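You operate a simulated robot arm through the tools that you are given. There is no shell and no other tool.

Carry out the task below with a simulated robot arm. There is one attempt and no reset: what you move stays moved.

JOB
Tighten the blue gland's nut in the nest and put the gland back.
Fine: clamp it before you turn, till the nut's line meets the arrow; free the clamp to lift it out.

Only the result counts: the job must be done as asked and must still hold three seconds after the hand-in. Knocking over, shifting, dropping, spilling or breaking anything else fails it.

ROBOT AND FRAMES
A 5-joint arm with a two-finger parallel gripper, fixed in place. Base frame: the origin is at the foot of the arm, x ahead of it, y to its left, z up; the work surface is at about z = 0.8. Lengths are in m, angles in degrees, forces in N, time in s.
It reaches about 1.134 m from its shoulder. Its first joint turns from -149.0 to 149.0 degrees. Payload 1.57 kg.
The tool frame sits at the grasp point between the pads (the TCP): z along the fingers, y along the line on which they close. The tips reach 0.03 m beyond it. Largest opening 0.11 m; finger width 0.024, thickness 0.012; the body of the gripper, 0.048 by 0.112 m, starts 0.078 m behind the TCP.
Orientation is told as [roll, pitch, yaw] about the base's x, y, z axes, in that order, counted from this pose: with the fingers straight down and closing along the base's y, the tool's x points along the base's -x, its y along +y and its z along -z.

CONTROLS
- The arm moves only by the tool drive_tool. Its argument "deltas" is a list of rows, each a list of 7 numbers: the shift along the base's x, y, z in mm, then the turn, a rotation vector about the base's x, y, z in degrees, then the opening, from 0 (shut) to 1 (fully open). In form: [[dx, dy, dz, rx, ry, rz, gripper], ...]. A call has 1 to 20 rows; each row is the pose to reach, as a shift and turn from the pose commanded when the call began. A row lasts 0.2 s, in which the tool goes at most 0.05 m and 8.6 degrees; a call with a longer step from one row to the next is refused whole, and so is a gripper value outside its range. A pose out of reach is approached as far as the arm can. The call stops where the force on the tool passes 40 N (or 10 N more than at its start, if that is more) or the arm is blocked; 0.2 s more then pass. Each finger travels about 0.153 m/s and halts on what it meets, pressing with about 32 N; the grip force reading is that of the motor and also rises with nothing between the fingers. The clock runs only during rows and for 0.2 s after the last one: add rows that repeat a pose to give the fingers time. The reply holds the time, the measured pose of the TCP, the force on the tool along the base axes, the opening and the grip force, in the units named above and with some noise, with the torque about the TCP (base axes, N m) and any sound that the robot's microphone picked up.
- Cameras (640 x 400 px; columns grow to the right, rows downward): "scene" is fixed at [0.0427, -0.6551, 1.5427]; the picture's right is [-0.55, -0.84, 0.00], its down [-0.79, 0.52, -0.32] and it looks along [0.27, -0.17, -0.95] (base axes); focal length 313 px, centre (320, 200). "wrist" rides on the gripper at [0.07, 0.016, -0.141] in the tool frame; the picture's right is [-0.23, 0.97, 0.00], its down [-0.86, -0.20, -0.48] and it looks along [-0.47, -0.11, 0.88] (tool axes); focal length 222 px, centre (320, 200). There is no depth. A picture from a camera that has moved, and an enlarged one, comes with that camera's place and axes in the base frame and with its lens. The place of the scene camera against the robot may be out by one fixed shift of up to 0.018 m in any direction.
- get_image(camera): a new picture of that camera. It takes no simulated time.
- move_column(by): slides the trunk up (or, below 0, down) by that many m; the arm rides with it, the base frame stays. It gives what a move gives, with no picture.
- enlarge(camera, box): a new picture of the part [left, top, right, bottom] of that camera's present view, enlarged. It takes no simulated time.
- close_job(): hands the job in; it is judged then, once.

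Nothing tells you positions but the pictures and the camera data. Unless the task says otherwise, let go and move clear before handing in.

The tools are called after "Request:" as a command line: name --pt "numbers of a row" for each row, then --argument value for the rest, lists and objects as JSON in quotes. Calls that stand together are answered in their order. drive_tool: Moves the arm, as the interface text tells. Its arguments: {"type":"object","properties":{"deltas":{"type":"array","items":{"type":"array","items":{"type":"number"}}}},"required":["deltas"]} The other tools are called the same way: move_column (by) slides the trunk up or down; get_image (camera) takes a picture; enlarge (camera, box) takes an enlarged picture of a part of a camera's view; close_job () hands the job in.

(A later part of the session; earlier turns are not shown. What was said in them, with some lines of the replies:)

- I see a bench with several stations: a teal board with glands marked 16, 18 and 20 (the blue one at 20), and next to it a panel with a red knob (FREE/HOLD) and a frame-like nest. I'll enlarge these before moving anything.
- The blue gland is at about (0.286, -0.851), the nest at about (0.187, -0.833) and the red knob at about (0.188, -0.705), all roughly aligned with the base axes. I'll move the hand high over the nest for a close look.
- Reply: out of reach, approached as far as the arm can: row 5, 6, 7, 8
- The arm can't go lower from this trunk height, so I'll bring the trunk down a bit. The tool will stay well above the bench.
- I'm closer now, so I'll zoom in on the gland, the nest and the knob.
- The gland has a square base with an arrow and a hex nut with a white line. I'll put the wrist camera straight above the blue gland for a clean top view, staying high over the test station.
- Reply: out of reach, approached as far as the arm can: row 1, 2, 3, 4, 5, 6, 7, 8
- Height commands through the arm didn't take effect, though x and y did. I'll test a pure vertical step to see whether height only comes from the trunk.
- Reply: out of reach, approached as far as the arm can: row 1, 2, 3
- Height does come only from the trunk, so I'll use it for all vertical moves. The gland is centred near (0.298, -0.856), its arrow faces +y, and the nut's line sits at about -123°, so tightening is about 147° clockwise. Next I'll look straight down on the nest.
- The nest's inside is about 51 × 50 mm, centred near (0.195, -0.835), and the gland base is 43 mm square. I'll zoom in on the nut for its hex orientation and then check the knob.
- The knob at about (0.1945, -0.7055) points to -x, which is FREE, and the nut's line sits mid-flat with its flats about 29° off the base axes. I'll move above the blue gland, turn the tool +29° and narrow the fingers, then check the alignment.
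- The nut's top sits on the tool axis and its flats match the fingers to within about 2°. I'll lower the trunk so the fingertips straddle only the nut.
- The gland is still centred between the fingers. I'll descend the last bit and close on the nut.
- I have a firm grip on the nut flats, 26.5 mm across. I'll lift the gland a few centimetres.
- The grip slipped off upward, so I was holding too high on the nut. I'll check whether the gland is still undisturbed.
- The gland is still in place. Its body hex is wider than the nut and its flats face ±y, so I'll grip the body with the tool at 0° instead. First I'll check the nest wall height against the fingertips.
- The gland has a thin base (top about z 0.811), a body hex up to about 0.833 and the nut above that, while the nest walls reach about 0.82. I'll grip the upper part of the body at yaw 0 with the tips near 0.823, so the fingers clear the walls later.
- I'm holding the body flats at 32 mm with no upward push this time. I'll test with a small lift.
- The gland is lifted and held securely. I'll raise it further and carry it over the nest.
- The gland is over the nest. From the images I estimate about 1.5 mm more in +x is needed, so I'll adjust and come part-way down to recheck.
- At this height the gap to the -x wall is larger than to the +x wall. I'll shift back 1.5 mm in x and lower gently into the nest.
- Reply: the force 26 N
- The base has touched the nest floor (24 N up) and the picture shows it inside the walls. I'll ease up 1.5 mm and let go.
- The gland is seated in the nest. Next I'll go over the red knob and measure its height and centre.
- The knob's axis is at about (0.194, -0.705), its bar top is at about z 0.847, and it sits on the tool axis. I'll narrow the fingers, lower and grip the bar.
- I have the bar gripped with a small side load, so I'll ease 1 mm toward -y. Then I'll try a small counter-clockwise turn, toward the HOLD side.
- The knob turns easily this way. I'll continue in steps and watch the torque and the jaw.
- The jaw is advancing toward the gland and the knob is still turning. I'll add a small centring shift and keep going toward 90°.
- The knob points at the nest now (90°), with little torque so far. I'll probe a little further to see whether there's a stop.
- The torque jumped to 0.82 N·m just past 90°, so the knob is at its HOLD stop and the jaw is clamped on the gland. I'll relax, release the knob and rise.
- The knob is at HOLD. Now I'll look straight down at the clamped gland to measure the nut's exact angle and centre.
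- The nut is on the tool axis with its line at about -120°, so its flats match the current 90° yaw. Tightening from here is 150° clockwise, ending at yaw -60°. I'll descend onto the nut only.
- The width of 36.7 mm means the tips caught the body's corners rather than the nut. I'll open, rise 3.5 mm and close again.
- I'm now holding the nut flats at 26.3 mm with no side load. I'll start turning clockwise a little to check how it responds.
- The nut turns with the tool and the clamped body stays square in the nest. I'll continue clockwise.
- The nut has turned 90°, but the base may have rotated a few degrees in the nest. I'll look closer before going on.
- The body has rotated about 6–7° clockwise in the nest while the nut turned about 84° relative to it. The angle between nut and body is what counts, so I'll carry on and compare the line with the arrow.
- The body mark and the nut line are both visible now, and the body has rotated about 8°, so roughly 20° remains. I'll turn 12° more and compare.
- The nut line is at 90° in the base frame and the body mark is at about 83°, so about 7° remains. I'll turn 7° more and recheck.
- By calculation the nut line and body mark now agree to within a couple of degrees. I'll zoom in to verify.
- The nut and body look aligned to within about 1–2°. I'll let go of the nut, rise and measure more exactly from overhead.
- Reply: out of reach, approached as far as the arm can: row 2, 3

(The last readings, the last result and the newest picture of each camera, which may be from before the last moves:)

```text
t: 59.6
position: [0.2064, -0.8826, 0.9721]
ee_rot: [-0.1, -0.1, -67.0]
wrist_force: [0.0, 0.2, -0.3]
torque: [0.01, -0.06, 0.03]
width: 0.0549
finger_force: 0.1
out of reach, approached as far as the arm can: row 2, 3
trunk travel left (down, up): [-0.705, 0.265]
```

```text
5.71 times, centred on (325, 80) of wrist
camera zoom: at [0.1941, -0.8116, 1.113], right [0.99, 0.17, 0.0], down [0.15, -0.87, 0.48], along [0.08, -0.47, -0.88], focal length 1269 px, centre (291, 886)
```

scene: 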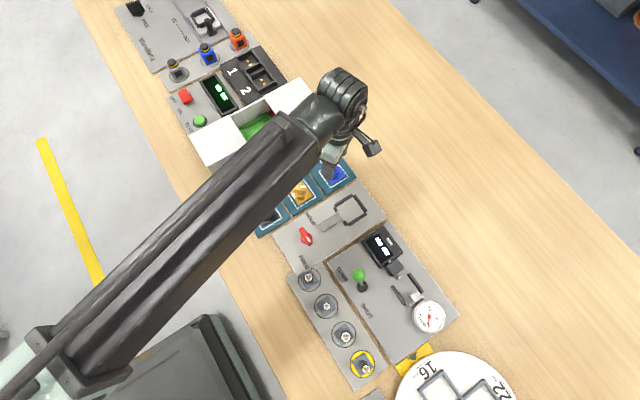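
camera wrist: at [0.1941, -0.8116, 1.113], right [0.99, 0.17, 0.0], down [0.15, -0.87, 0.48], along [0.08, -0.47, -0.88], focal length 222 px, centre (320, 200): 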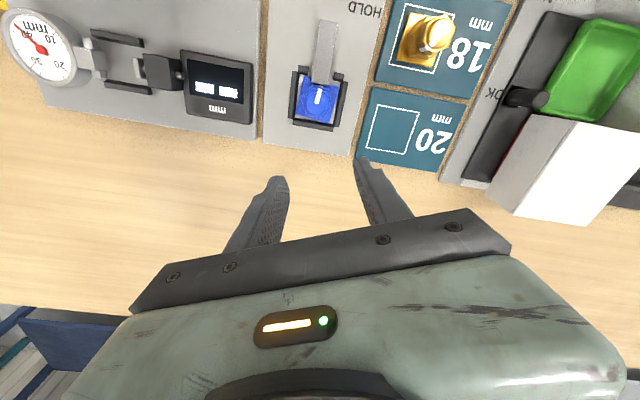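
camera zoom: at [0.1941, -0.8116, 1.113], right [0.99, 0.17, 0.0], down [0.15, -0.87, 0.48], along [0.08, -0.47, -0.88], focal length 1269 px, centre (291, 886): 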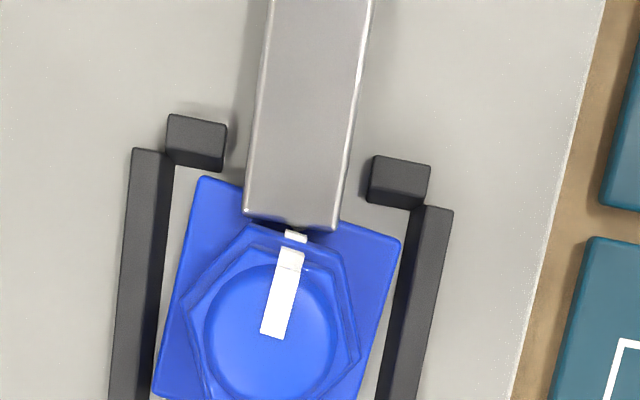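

Seen from above, the nut's line and the base edge both point to about 84.8°, so they match. One closer zoom to be sure.

Request:
enlarge --camera "wrist" --box '[298, 75, 345, 130]'

```text
7.27 times, centred on (322, 102) of wrist
camera zoom: at [0.1941, -0.8116, 1.113], right [0.99, 0.17, 0.0], down [0.15, -0.87, 0.48], along [0.08, -0.47, -0.88], focal length 1615 px, centre (309, 909)
```

zoom: 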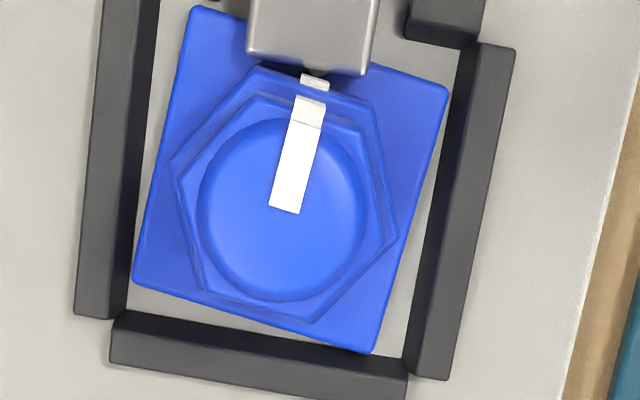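

The hexes are parallel and the nut's line meets the body's arrow mark, so the tightening is done. Next I'll free the clamp by moving over the knob, turning the tool back to 90° yaw to match its bar.

Request:
drive_tool --pt "0 20 0 0 0 8.3 0.4" --pt "-2 40 0 0 0 16.6 0.3" --pt "-4 60 0 0 0 24.9 0.3" --pt "-6 80 0 0 0 33.2 0.3" --pt "-8 100 0 0 0 41.5 0.3" --pt "-10 120 0 0 0 49.8 0.3" --pt "-11 140 0 0 0 58.1 0.3" --pt "-12 160 0 0 0 66.4 0.3" --pt "-12 176 0 0 0 74.7 0.3" --pt "-12 176 0 0 0 83 0.3" --pt "-12 176 0 0 0 91.3 0.3" --pt "-12 176 0 0 0 99.6 0.3" --pt "-12 176 0 0 0 107.9 0.3" --pt "-12 176 0 0 0 116.2 0.3" --pt "-12 176 0 0 0 124.5 0.3" --pt "-12 176 0 0 0 132.8 0.3" --pt "-12 176 0 0 0 141.1 0.3" --pt "-12 176 0 0 0 149.4 0.3" --pt "-12 176 0 0 0 157 0.3" --pt "-12 176 0 0 0 157 0.3"

Request:
get_image --camera "wrist"

Request:
enlarge --camera "wrist" --box '[270, 100, 370, 200]'

```text
t: 63.8
position: [0.1968, -0.7065, 0.9716]
ee_rot: [-0.1, 0.0, 90.1]
wrist_force: [0.5, 0.6, -0.3]
torque: [-0.02, -0.04, -0.02]
width: 0.0329
finger_force: 0.0
trunk travel left (down, up): [-0.705, 0.265]
```

```text
taken
camera wrist: at [0.1792, -0.7762, 1.1129], right [-0.97, 0.23, 0.0], down [0.2, 0.86, 0.48], along [0.11, 0.47, -0.88], focal length 222 px, centre (320, 200)
```

wrist: 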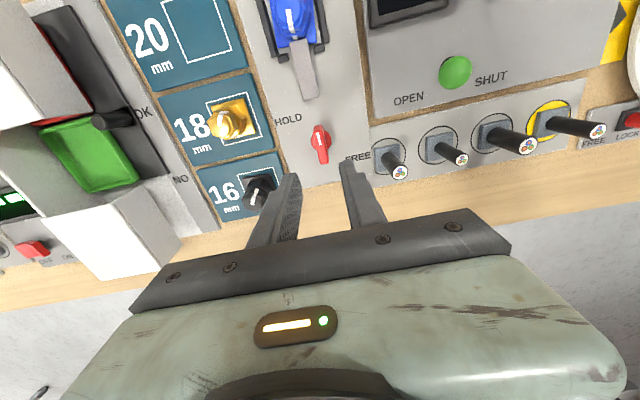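

```text
4.00 times, centred on (320, 150) of wrist
camera zoom: at [0.1792, -0.7762, 1.1129], right [-0.97, 0.23, 0.0], down [0.2, 0.86, 0.48], along [0.11, 0.47, -0.88], focal length 888 px, centre (320, 400)
```

zoom: 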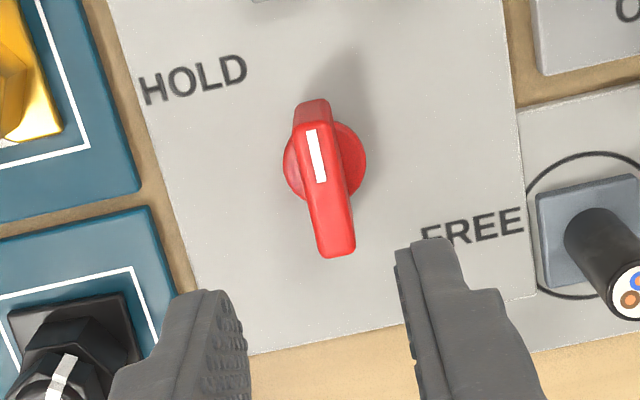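

The bar is centred to within about 1 mm. I'll lower and grip it.

Request:
drive_tool --pt "-0.8 0 0 0 0 0 0.3" --pt "-0.8 0 0 0 0 0 0.3"

Request:
move_column --by -0.09

Request:
move_column --by -0.026

Request:
drive_tool --pt "0 0 0 0 0 0 0.2" --pt "0 0 0 0 0 0 0.1" --pt "0 0 0 0 0 0 0.03" --pt "0 0 0 0 0 0 0.03"

```text
t: 64.4
position: [0.1954, -0.7065, 0.9724]
ee_rot: [0.0, 0.0, 90.0]
wrist_force: [-0.1, -0.4, -0.1]
torque: [-0.05, 0.01, -0.02]
width: 0.0329
finger_force: 0.0
trunk travel left (down, up): [-0.705, 0.265]
```

```text
t: 65.7
position: [0.1946, -0.7067, 0.8825]
ee_rot: [0.0, 0.0, 90.0]
wrist_force: [0.0, -0.1, -0.4]
torque: [-0.03, -0.02, -0.02]
width: 0.0327
finger_force: 0.1
trunk travel left (down, up): [-0.615, 0.355]
```

```text
t: 66.4
position: [0.1946, -0.707, 0.8559]
ee_rot: [-0.1, 0.0, 89.9]
wrist_force: [0.6, 0.7, -0.1]
torque: [-0.01, 0.0, -0.01]
width: 0.0329
finger_force: 0.1
trunk travel left (down, up): [-0.589, 0.381]
```

```text
t: 67.4
position: [0.1947, -0.7063, 0.8561]
ee_rot: [0.0, 0.0, 89.9]
wrist_force: [-1.6, -0.6, 2.0]
torque: [0.16, 0.07, 0.0]
width: 0.012
finger_force: 29.4
trunk travel left (down, up): [-0.589, 0.381]
```

The grip on the bar is good with low side load. I'll turn it clockwise back toward FREE in steps.

Request:
drive_tool --pt "0 0 0 0 0 -8 0.03" --pt "0 0 0 0 0 -16 0.03" --pt "0 0 0 0 0 -24 0.03" --pt "0 0 0 0 0 -32 0.03" --pt "0 0 0 0 0 -40 0.03" --pt "0 0 0 0 0 -45 0.03"

Request:
drive_tool --pt "-0.3 0.5 0 0 0 -8 0.03" --pt "-0.3 0.5 0 0 0 -16 0.03" --pt "-0.3 0.5 0 0 0 -24 0.03" --pt "-0.3 0.5 0 0 0 -32 0.03" --pt "-0.3 0.5 0 0 0 -40 0.03" --pt "-0.3 0.5 0 0 0 -45 0.03" --pt "-0.3 0.5 0 0 0 -45 0.03"

Request:
get_image --camera "wrist"

```text
t: 68.8
position: [0.1939, -0.7057, 0.8563]
ee_rot: [0.0, 0.0, 44.7]
wrist_force: [-8.1, 7.2, -7.2]
torque: [-0.43, 0.4, -0.01]
width: 0.0117
finger_force: 29.3
trunk travel left (down, up): [-0.589, 0.381]
```

```text
t: 70.4
position: [0.194, -0.7045, 0.8564]
ee_rot: [0.1, 0.1, 0.0]
wrist_force: [-12.5, 21.1, -18.9]
torque: [-0.07, 0.19, 0.08]
width: 0.0119
finger_force: 28.9
trunk travel left (down, up): [-0.589, 0.381]
```

```text
taken
camera wrist: at [0.1233, -0.6891, 0.9972], right [0.23, 0.97, 0.0], down [0.85, -0.2, 0.48], along [0.47, -0.11, -0.88], focal length 222 px, centre (320, 200)
```

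wrist: 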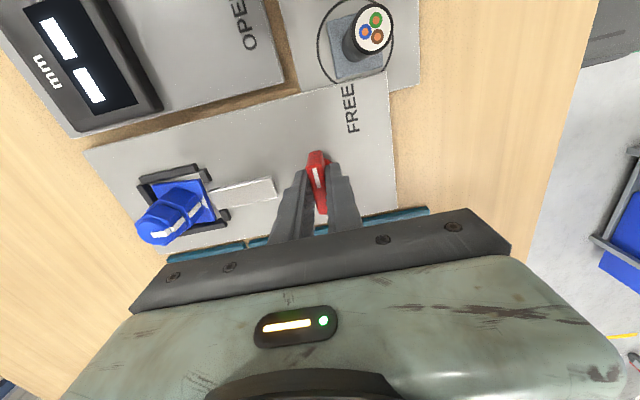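

The jaw has withdrawn and the knob is back at FREE. I'll relieve the side load, release and rise, then look at the gland.

Request:
drive_tool --pt "-0.5 1.2 0 0 0 -2 0.03" --pt "-0.5 1.2 0 0 0 -2 0.03" --pt "-0.5 1.2 0 0 0 0 0.15" --pt "-0.5 1.2 0 0 0 0 0.3" --pt "-0.5 1.2 0 0 0 0 0.3"

Request:
move_column --by 0.13

Request:
drive_tool --pt "15 -45 0 0 0 0 0.4" --pt "40 -90 0 0 0 0 0.55" --pt "70 -130 0 0 0 0 0.55" --pt "70 -130 0 0 0 0 0.55"

Request:
get_image --camera "wrist"

Request:
enlarge --camera "wrist" --box '[270, 35, 370, 125]'

```text
t: 71.6
position: [0.1942, -0.7055, 0.856]
ee_rot: [-0.1, 0.0, 0.0]
wrist_force: [0.0, -0.3, -1.6]
torque: [0.02, -0.02, -0.02]
width: 0.033
finger_force: 0.1
trunk travel left (down, up): [-0.589, 0.381]
```

```text
t: 73.2
position: [0.1932, -0.7054, 0.9856]
ee_rot: [0.1, 0.0, 0.1]
wrist_force: [-0.7, 0.4, 0.4]
torque: [-0.03, 0.01, 0.02]
width: 0.0329
finger_force: 0.1
trunk travel left (down, up): [-0.719, 0.251]
```

```text
refused: row 2 steps farther than a row can; nothing moved
```

```text
taken
camera wrist: at [0.1234, -0.6891, 1.1269], right [0.23, 0.97, 0.0], down [0.86, -0.2, 0.48], along [0.47, -0.11, -0.88], focal length 222 px, centre (320, 200)
```

wrist: 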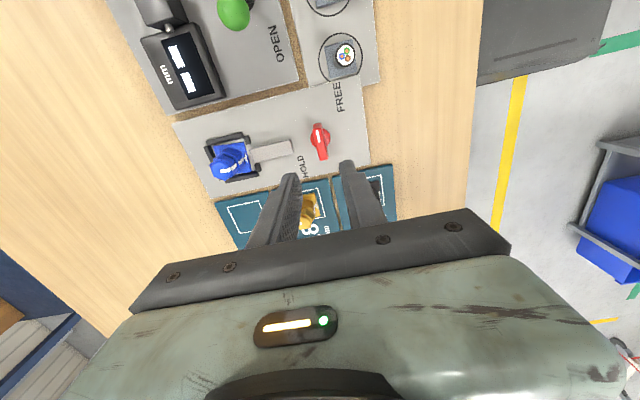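

```text
4.44 times, centred on (320, 80) of wrist
camera zoom: at [0.1234, -0.6891, 1.1269], right [0.23, 0.97, 0.0], down [0.86, -0.2, 0.48], along [0.47, -0.11, -0.88], focal length 987 px, centre (320, 733)
```

zoom: 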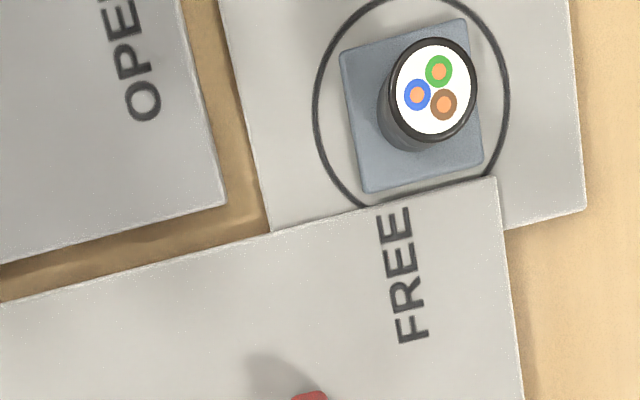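

One row was too long and the move was refused, so I'll repeat it in smaller steps to get an overhead view of the gland.

Request:
drive_tool --pt "15 -40 0 0 0 0 0.4" --pt "35 -80 0 0 0 0 0.55" --pt "55 -115 0 0 0 0 0.55" --pt "71 -138 0 0 0 0 0.55" --pt "71 -138 0 0 0 0 0.55"

Request:
enlarge --camera "wrist" --box '[270, 35, 370, 125]'

```text
t: 74.3
position: [0.2642, -0.8439, 0.9858]
ee_rot: [0.0, 0.0, 0.0]
wrist_force: [-0.6, -0.4, 0.3]
torque: [-0.03, -0.02, 0.01]
width: 0.0605
finger_force: 0.0
trunk travel left (down, up): [-0.719, 0.251]
```

```text
4.44 times, centred on (320, 80) of wrist
camera zoom: at [0.1945, -0.8278, 1.1269], right [0.23, 0.97, 0.0], down [0.85, -0.2, 0.48], along [0.47, -0.11, -0.88], focal length 987 px, centre (320, 733)
```

zoom: 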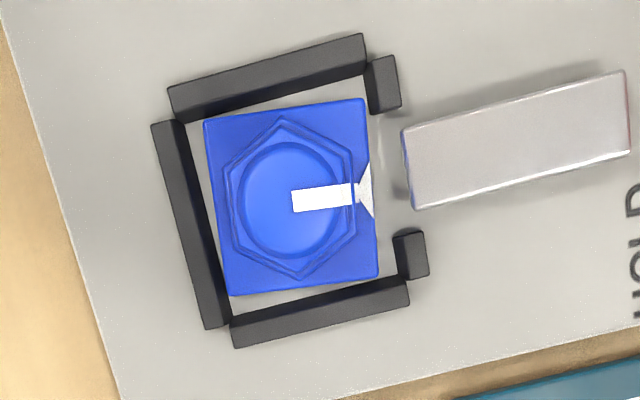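

The nut's line points right at the arrow, the jaw has withdrawn, and the gland sits about 6° clockwise near (0.194, -0.835). I'll turn the tool to -6°, centre over it and check.

Request:
drive_tool --pt "-30 4 0 0 0 -3 0.42" --pt "-60 8 0 0 0 -6 0.42" --pt "-70 8.7 0 0 0 -6 0.42" --pt "-70 8.7 0 0 0 -6 0.42"

Request:
enlarge --camera "wrist" --box '[275, 105, 365, 195]'

```text
t: 75.3
position: [0.1957, -0.836, 0.9861]
ee_rot: [0.0, 0.0, -6.0]
wrist_force: [-0.2, 0.1, 1.0]
torque: [0.05, 0.02, 0.0]
width: 0.0466
finger_force: 0.0
trunk travel left (down, up): [-0.719, 0.251]
```

```text
4.44 times, centred on (320, 150) of wrist
camera zoom: at [0.127, -0.8121, 1.1269], right [0.33, 0.94, 0.0], down [0.83, -0.29, 0.48], along [0.45, -0.16, -0.88], focal length 987 px, centre (320, 422)
```

zoom: 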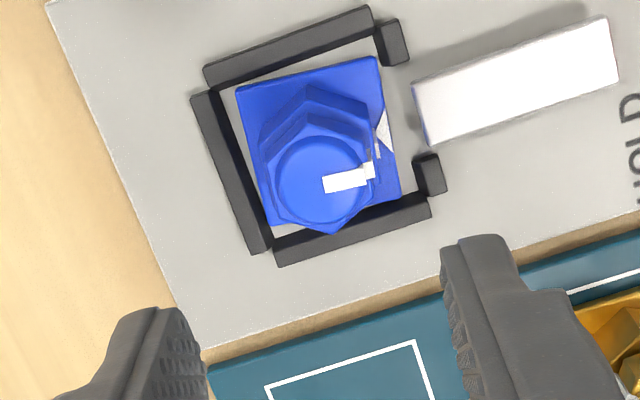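

The gland is on the tool axis. I'll lower to the upper body and close.

Request:
move_column --by -0.1

Request:
move_column --by -0.028

Request:
drive_tool --pt "0 0 0 0 0 0 0.35" --pt "0 0 0 0 0 0 0.25" --pt "0 0 0 0 0 0 0.1" --pt "0 0 0 0 0 0 0.1" --pt "0 0 0 0 0 0 0.1"

Request:
enlarge --camera "wrist" --box '[260, 90, 380, 200]'

```text
t: 76.7
position: [0.1947, -0.8348, 0.8863]
ee_rot: [0.0, 0.0, -5.9]
wrist_force: [0.6, 0.7, -0.7]
torque: [-0.02, 0.01, -0.02]
width: 0.0462
finger_force: 0.1
trunk travel left (down, up): [-0.619, 0.351]
```

```text
t: 77.4
position: [0.1954, -0.8359, 0.8586]
ee_rot: [0.0, 0.0, -6.0]
wrist_force: [1.2, 0.0, 0.9]
torque: [0.0, -0.01, 0.01]
width: 0.0463
finger_force: 0.1
trunk travel left (down, up): [-0.591, 0.379]
```

```text
t: 78.6
position: [0.1953, -0.8355, 0.8579]
ee_rot: [0.0, 0.0, -6.0]
wrist_force: [0.2, 0.4, 0.2]
torque: [0.03, 0.02, -0.01]
width: 0.0321
finger_force: 31.9
trunk travel left (down, up): [-0.591, 0.379]
```

```text
3.64 times, centred on (320, 145) of wrist
camera zoom: at [0.1269, -0.8121, 0.9989], right [0.33, 0.94, 0.0], down [0.83, -0.29, 0.48], along [0.45, -0.16, -0.88], focal length 808 px, centre (320, 400)
```

zoom: 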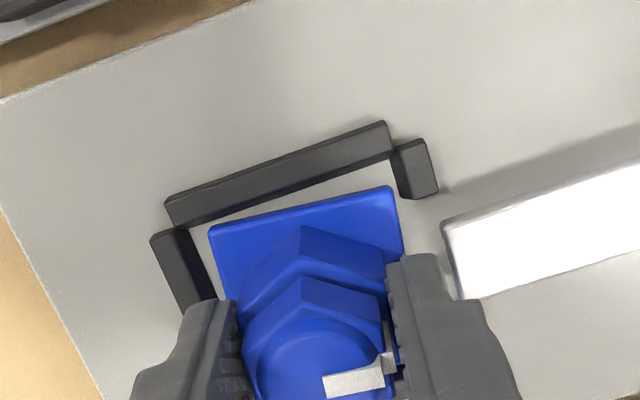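

I'm gripping the body flats at 32 mm. I'll lift it out of the nest.

Request:
move_column --by 0.015

Request:
move_column --by 0.04

Request:
get_image --camera "wrist"

```text
t: 79.2
position: [0.1948, -0.8345, 0.8725]
ee_rot: [0.0, -0.1, -5.9]
wrist_force: [1.0, 0.2, -0.9]
torque: [0.02, -0.01, 0.03]
width: 0.0318
finger_force: 31.9
trunk travel left (down, up): [-0.606, 0.364]
```

```text
t: 80.1
position: [0.1952, -0.8351, 0.9128]
ee_rot: [0.0, 0.1, -6.0]
wrist_force: [-0.6, 0.0, -1.5]
torque: [0.02, 0.02, 0.01]
width: 0.0319
finger_force: 32.1
trunk travel left (down, up): [-0.646, 0.324]
```

```text
taken
camera wrist: at [0.127, -0.8122, 1.0539], right [0.33, 0.94, 0.0], down [0.83, -0.29, 0.48], along [0.45, -0.16, -0.88], focal length 222 px, centre (320, 200)
```

wrist: 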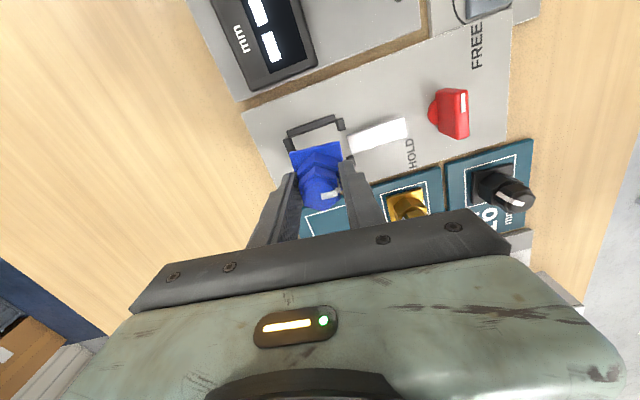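

The gland came out of the nest cleanly. I'll carry it back over the 20 mm outline, squaring it up with +6° of yaw.

Request:
drive_tool --pt "25 -5 0 0 0 1.5 0.1" --pt "50 -10 0 0 0 3 0.1" --pt "75 -15 0 0 0 4.5 0.1" --pt "95 -18 0 0 0 6 0.1" --pt "105.3 -19.9 0 0 0 6 0.1" --pt "105.3 -19.9 0 0 0 6 0.1"

Request:
move_column --by -0.045

Request:
enlarge --camera "wrist" --box '[260, 90, 380, 200]'

```text
t: 81.5
position: [0.3003, -0.8562, 0.9128]
ee_rot: [0.1, 0.0, 0.0]
wrist_force: [-0.1, 0.6, -0.6]
torque: [-0.01, -0.01, -0.01]
width: 0.0319
finger_force: 32.2
trunk travel left (down, up): [-0.646, 0.324]
```

```text
t: 82.3
position: [0.3008, -0.8567, 0.8669]
ee_rot: [0.0, 0.0, 0.0]
wrist_force: [-0.8, -0.3, -0.4]
torque: [-0.01, -0.03, -0.01]
width: 0.0321
finger_force: 32.2
trunk travel left (down, up): [-0.601, 0.369]
```

```text
3.64 times, centred on (320, 145) of wrist
camera zoom: at [0.2299, -0.8402, 1.0088], right [0.23, 0.97, 0.0], down [0.86, -0.2, 0.48], along [0.47, -0.11, -0.88], focal length 808 px, centre (320, 400)
```

zoom: 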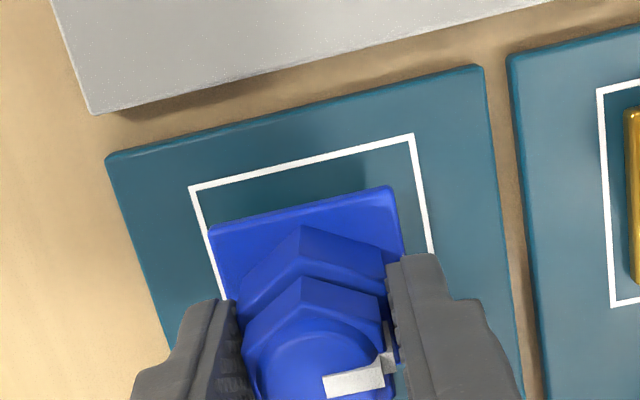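

It's close to centred over the outline. The images suggest a small correction of -1.3 mm in x and +1.4 mm in y, then I'll lower it.

Request:
drive_tool --pt "-1.3 1.4 0 0 0 0 0.1" --pt "-1.3 1.4 0 0 0 0 0.1"

Request:
move_column --by -0.01

Request:
move_column --by -0.002

Request:
enlarge --camera "wrist" --box '[260, 90, 380, 200]'

```text
t: 83.0
position: [0.2979, -0.8559, 0.8681]
ee_rot: [-0.1, 0.0, 0.1]
wrist_force: [-0.5, 1.0, -0.8]
torque: [-0.01, 0.01, 0.01]
width: 0.0322
finger_force: 31.6
trunk travel left (down, up): [-0.601, 0.369]
```

```text
t: 83.5
position: [0.299, -0.8563, 0.8585]
ee_rot: [0.0, 0.0, 0.0]
wrist_force: [-0.6, 0.4, -0.9]
torque: [-0.01, -0.04, -0.02]
width: 0.0321
finger_force: 31.7
trunk travel left (down, up): [-0.591, 0.379]
```

```text
t: 84.0
position: [0.2991, -0.8556, 0.8555]
ee_rot: [0.0, -0.1, 0.0]
wrist_force: [0.2, 0.5, -0.9]
torque: [0.0, -0.02, 0.01]
width: 0.032
finger_force: 32.4
trunk travel left (down, up): [-0.589, 0.381]
```

```text
3.64 times, centred on (320, 145) of wrist
camera zoom: at [0.2284, -0.839, 0.9968], right [0.23, 0.97, 0.0], down [0.86, -0.2, 0.48], along [0.47, -0.11, -0.88], focal length 808 px, centre (320, 400)
```

zoom: 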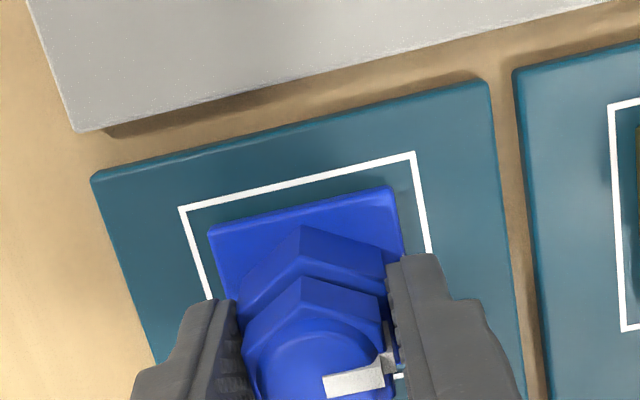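

It's centred in the outline and not quite touching yet. I'll lower in 1 mm steps until it touches.

Request:
move_column --by -0.001

Request:
move_column --by -0.001

```text
t: 84.6
position: [0.2981, -0.8551, 0.855]
ee_rot: [0.0, -0.1, 0.0]
wrist_force: [0.4, -0.4, -1.9]
torque: [-0.02, 0.01, -0.02]
width: 0.0321
finger_force: 32.3
trunk travel left (down, up): [-0.588, 0.382]
```

```text
t: 85.1
position: [0.2984, -0.8557, 0.8541]
ee_rot: [-0.1, 0.0, -0.1]
wrist_force: [-0.4, -0.2, -0.5]
torque: [0.03, -0.06, -0.02]
width: 0.0322
finger_force: 31.9
trunk travel left (down, up): [-0.587, 0.383]
```

Request:
move_column --by -0.001

```text
t: 85.6
position: [0.2992, -0.8557, 0.8538]
ee_rot: [0.0, 0.0, 0.0]
wrist_force: [2.0, -4.9, 14.1]
torque: [-0.06, -0.01, 0.02]
width: 0.0322
finger_force: 31.9
trunk travel left (down, up): [-0.586, 0.384]
```

It has touched down (14 N). I'll ease up slightly, open and rise clear.

Request:
move_column --by 0.0007

Request:
drive_tool --pt "0 0 0 0 0 0 0.3" --pt "0 0 0 0 0 0 0.38" --pt "0 0 0 0 0 0 0.5" --pt "0 0 0 0 0 0 0.55" --pt "0 0 0 0 0 0 0.55"

Request:
move_column --by 0.13

Request:
enlarge --camera "wrist" --box '[260, 90, 380, 200]'

Request:
drive_tool --pt "25 0 0 0 0 0 0.55" --pt "50 0 0 0 0 0 0.55" --pt "50 0 0 0 0 0 0.55"

Request:
enlarge --camera "wrist" --box '[270, 60, 370, 150]'

Request:
get_image --camera "wrist"

```text
t: 86.1
position: [0.299, -0.8541, 0.8536]
ee_rot: [0.0, 0.0, 0.0]
wrist_force: [0.9, -2.0, 7.1]
torque: [-0.11, -0.06, -0.02]
width: 0.0321
finger_force: 32.7
trunk travel left (down, up): [-0.587, 0.383]
```

```text
t: 87.3
position: [0.2981, -0.8558, 0.8534]
ee_rot: [0.0, 0.0, -0.1]
wrist_force: [0.0, -1.2, 0.4]
torque: [0.01, 0.0, 0.01]
width: 0.0605
finger_force: 0.0
trunk travel left (down, up): [-0.587, 0.383]
```

```text
t: 88.9
position: [0.2981, -0.8541, 0.9839]
ee_rot: [0.0, -0.1, 0.0]
wrist_force: [0.8, 0.5, 0.6]
torque: [0.0, -0.03, 0.02]
width: 0.0605
finger_force: 0.2
trunk travel left (down, up): [-0.717, 0.253]
```

```text
3.64 times, centred on (320, 145) of wrist
camera zoom: at [0.2284, -0.839, 1.1245], right [0.23, 0.97, 0.0], down [0.86, -0.2, 0.48], along [0.47, -0.11, -0.88], focal length 808 px, centre (320, 400)
```

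zoom: 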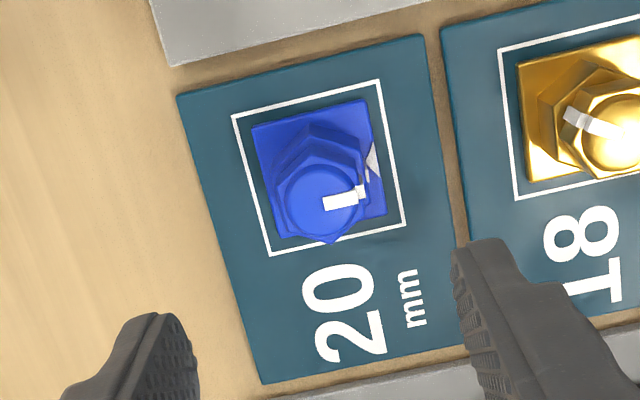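

```text
t: 89.7
position: [0.3475, -0.8473, 0.9837]
ee_rot: [-0.2, 0.0, 0.0]
wrist_force: [0.1, 0.3, -0.3]
torque: [-0.01, 0.01, 0.0]
width: 0.0606
finger_force: 0.0
out of reach, approached as far as the arm can: row 2, 3
trunk travel left (down, up): [-0.717, 0.253]
```

```text
4.44 times, centred on (320, 105) of wrist
camera zoom: at [0.2759, -0.8298, 1.1245], right [0.23, 0.97, 0.0], down [0.85, -0.2, 0.48], along [0.47, -0.11, -0.88], focal length 987 px, centre (320, 622)
```

zoom: 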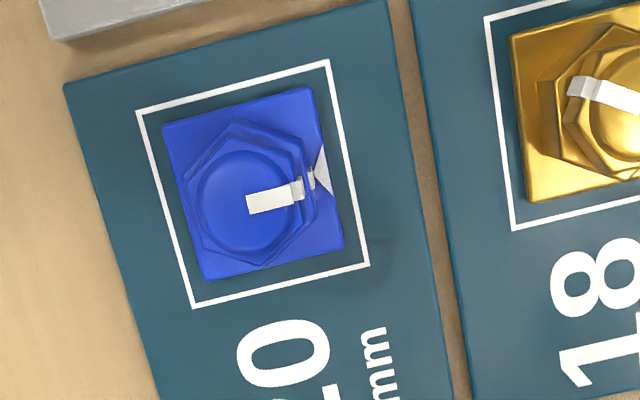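

```text
taken
camera wrist: at [0.2759, -0.8298, 1.1245], right [0.23, 0.97, 0.0], down [0.85, -0.2, 0.48], along [0.47, -0.11, -0.88], focal length 222 px, centre (320, 200)
```

wrist: 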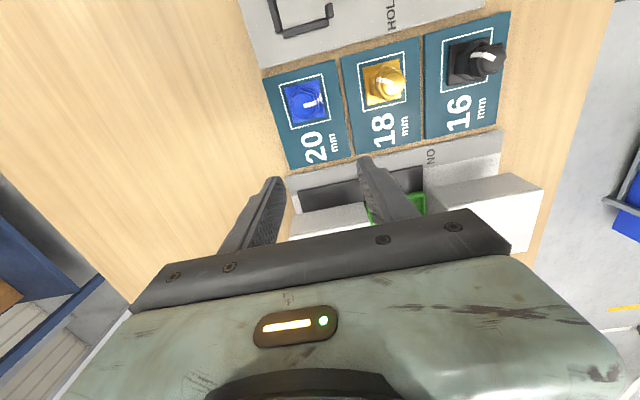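

The gland stands centred in its outline with the nut's line toward the arrow. I'll do one last close check of the alignment and of the whole scene.

Request:
enlarge --camera "wrist" --box '[282, 75, 330, 128]'

Request:
get_image --camera "scene"

```text
7.55 times, centred on (306, 102) of wrist
camera zoom: at [0.2759, -0.8298, 1.1245], right [0.23, 0.97, 0.0], down [0.85, -0.2, 0.48], along [0.47, -0.11, -0.88], focal length 1676 px, centre (426, 943)
```

zoom: 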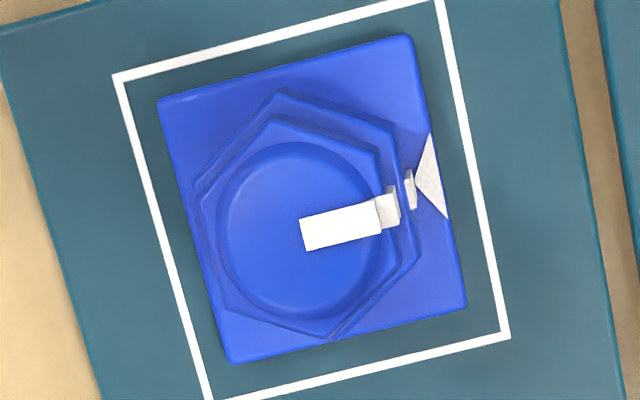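

```text
taken
```

scene: 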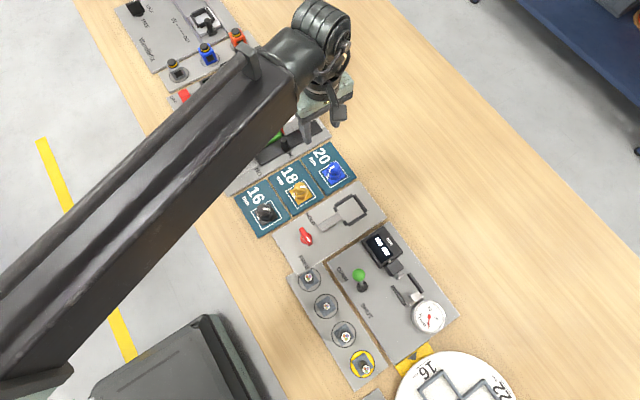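

The blue gland's nut line meets its arrow to within about 2°. The gland stands square in its 20 mm outline, the clamp is at FREE, and nothing else has moved. The hand is empty and clear, so I'm handing in.

Request:
close_job

```text
The job is handed in.
```

The blue gland's nut is tightened and the gland is back on its 20 mm spot. I've handed the job in, but no verdict came back.

- **Tightening:** I clamped the gland in the nest and turned the nut clockwise until its line met the arrow. Overhead pictures put the line within about 2° of the arrow.
- **In the clamp:** the gland body slipped about 6° clockwise in the nest while the nut turned. I set the nut against the arrow on the body, so the final line-up is still right.
- **First lift:** my first grip, on the nut, slipped off before the gland left the board. It stayed upright in its outline, and I carried it by the body after that.
- **End state:** the gland stands square inside its outline. The clamp knob is back at FREE and the gripper is empty and clear. The last pictures show nothing else knocked over or shifted.
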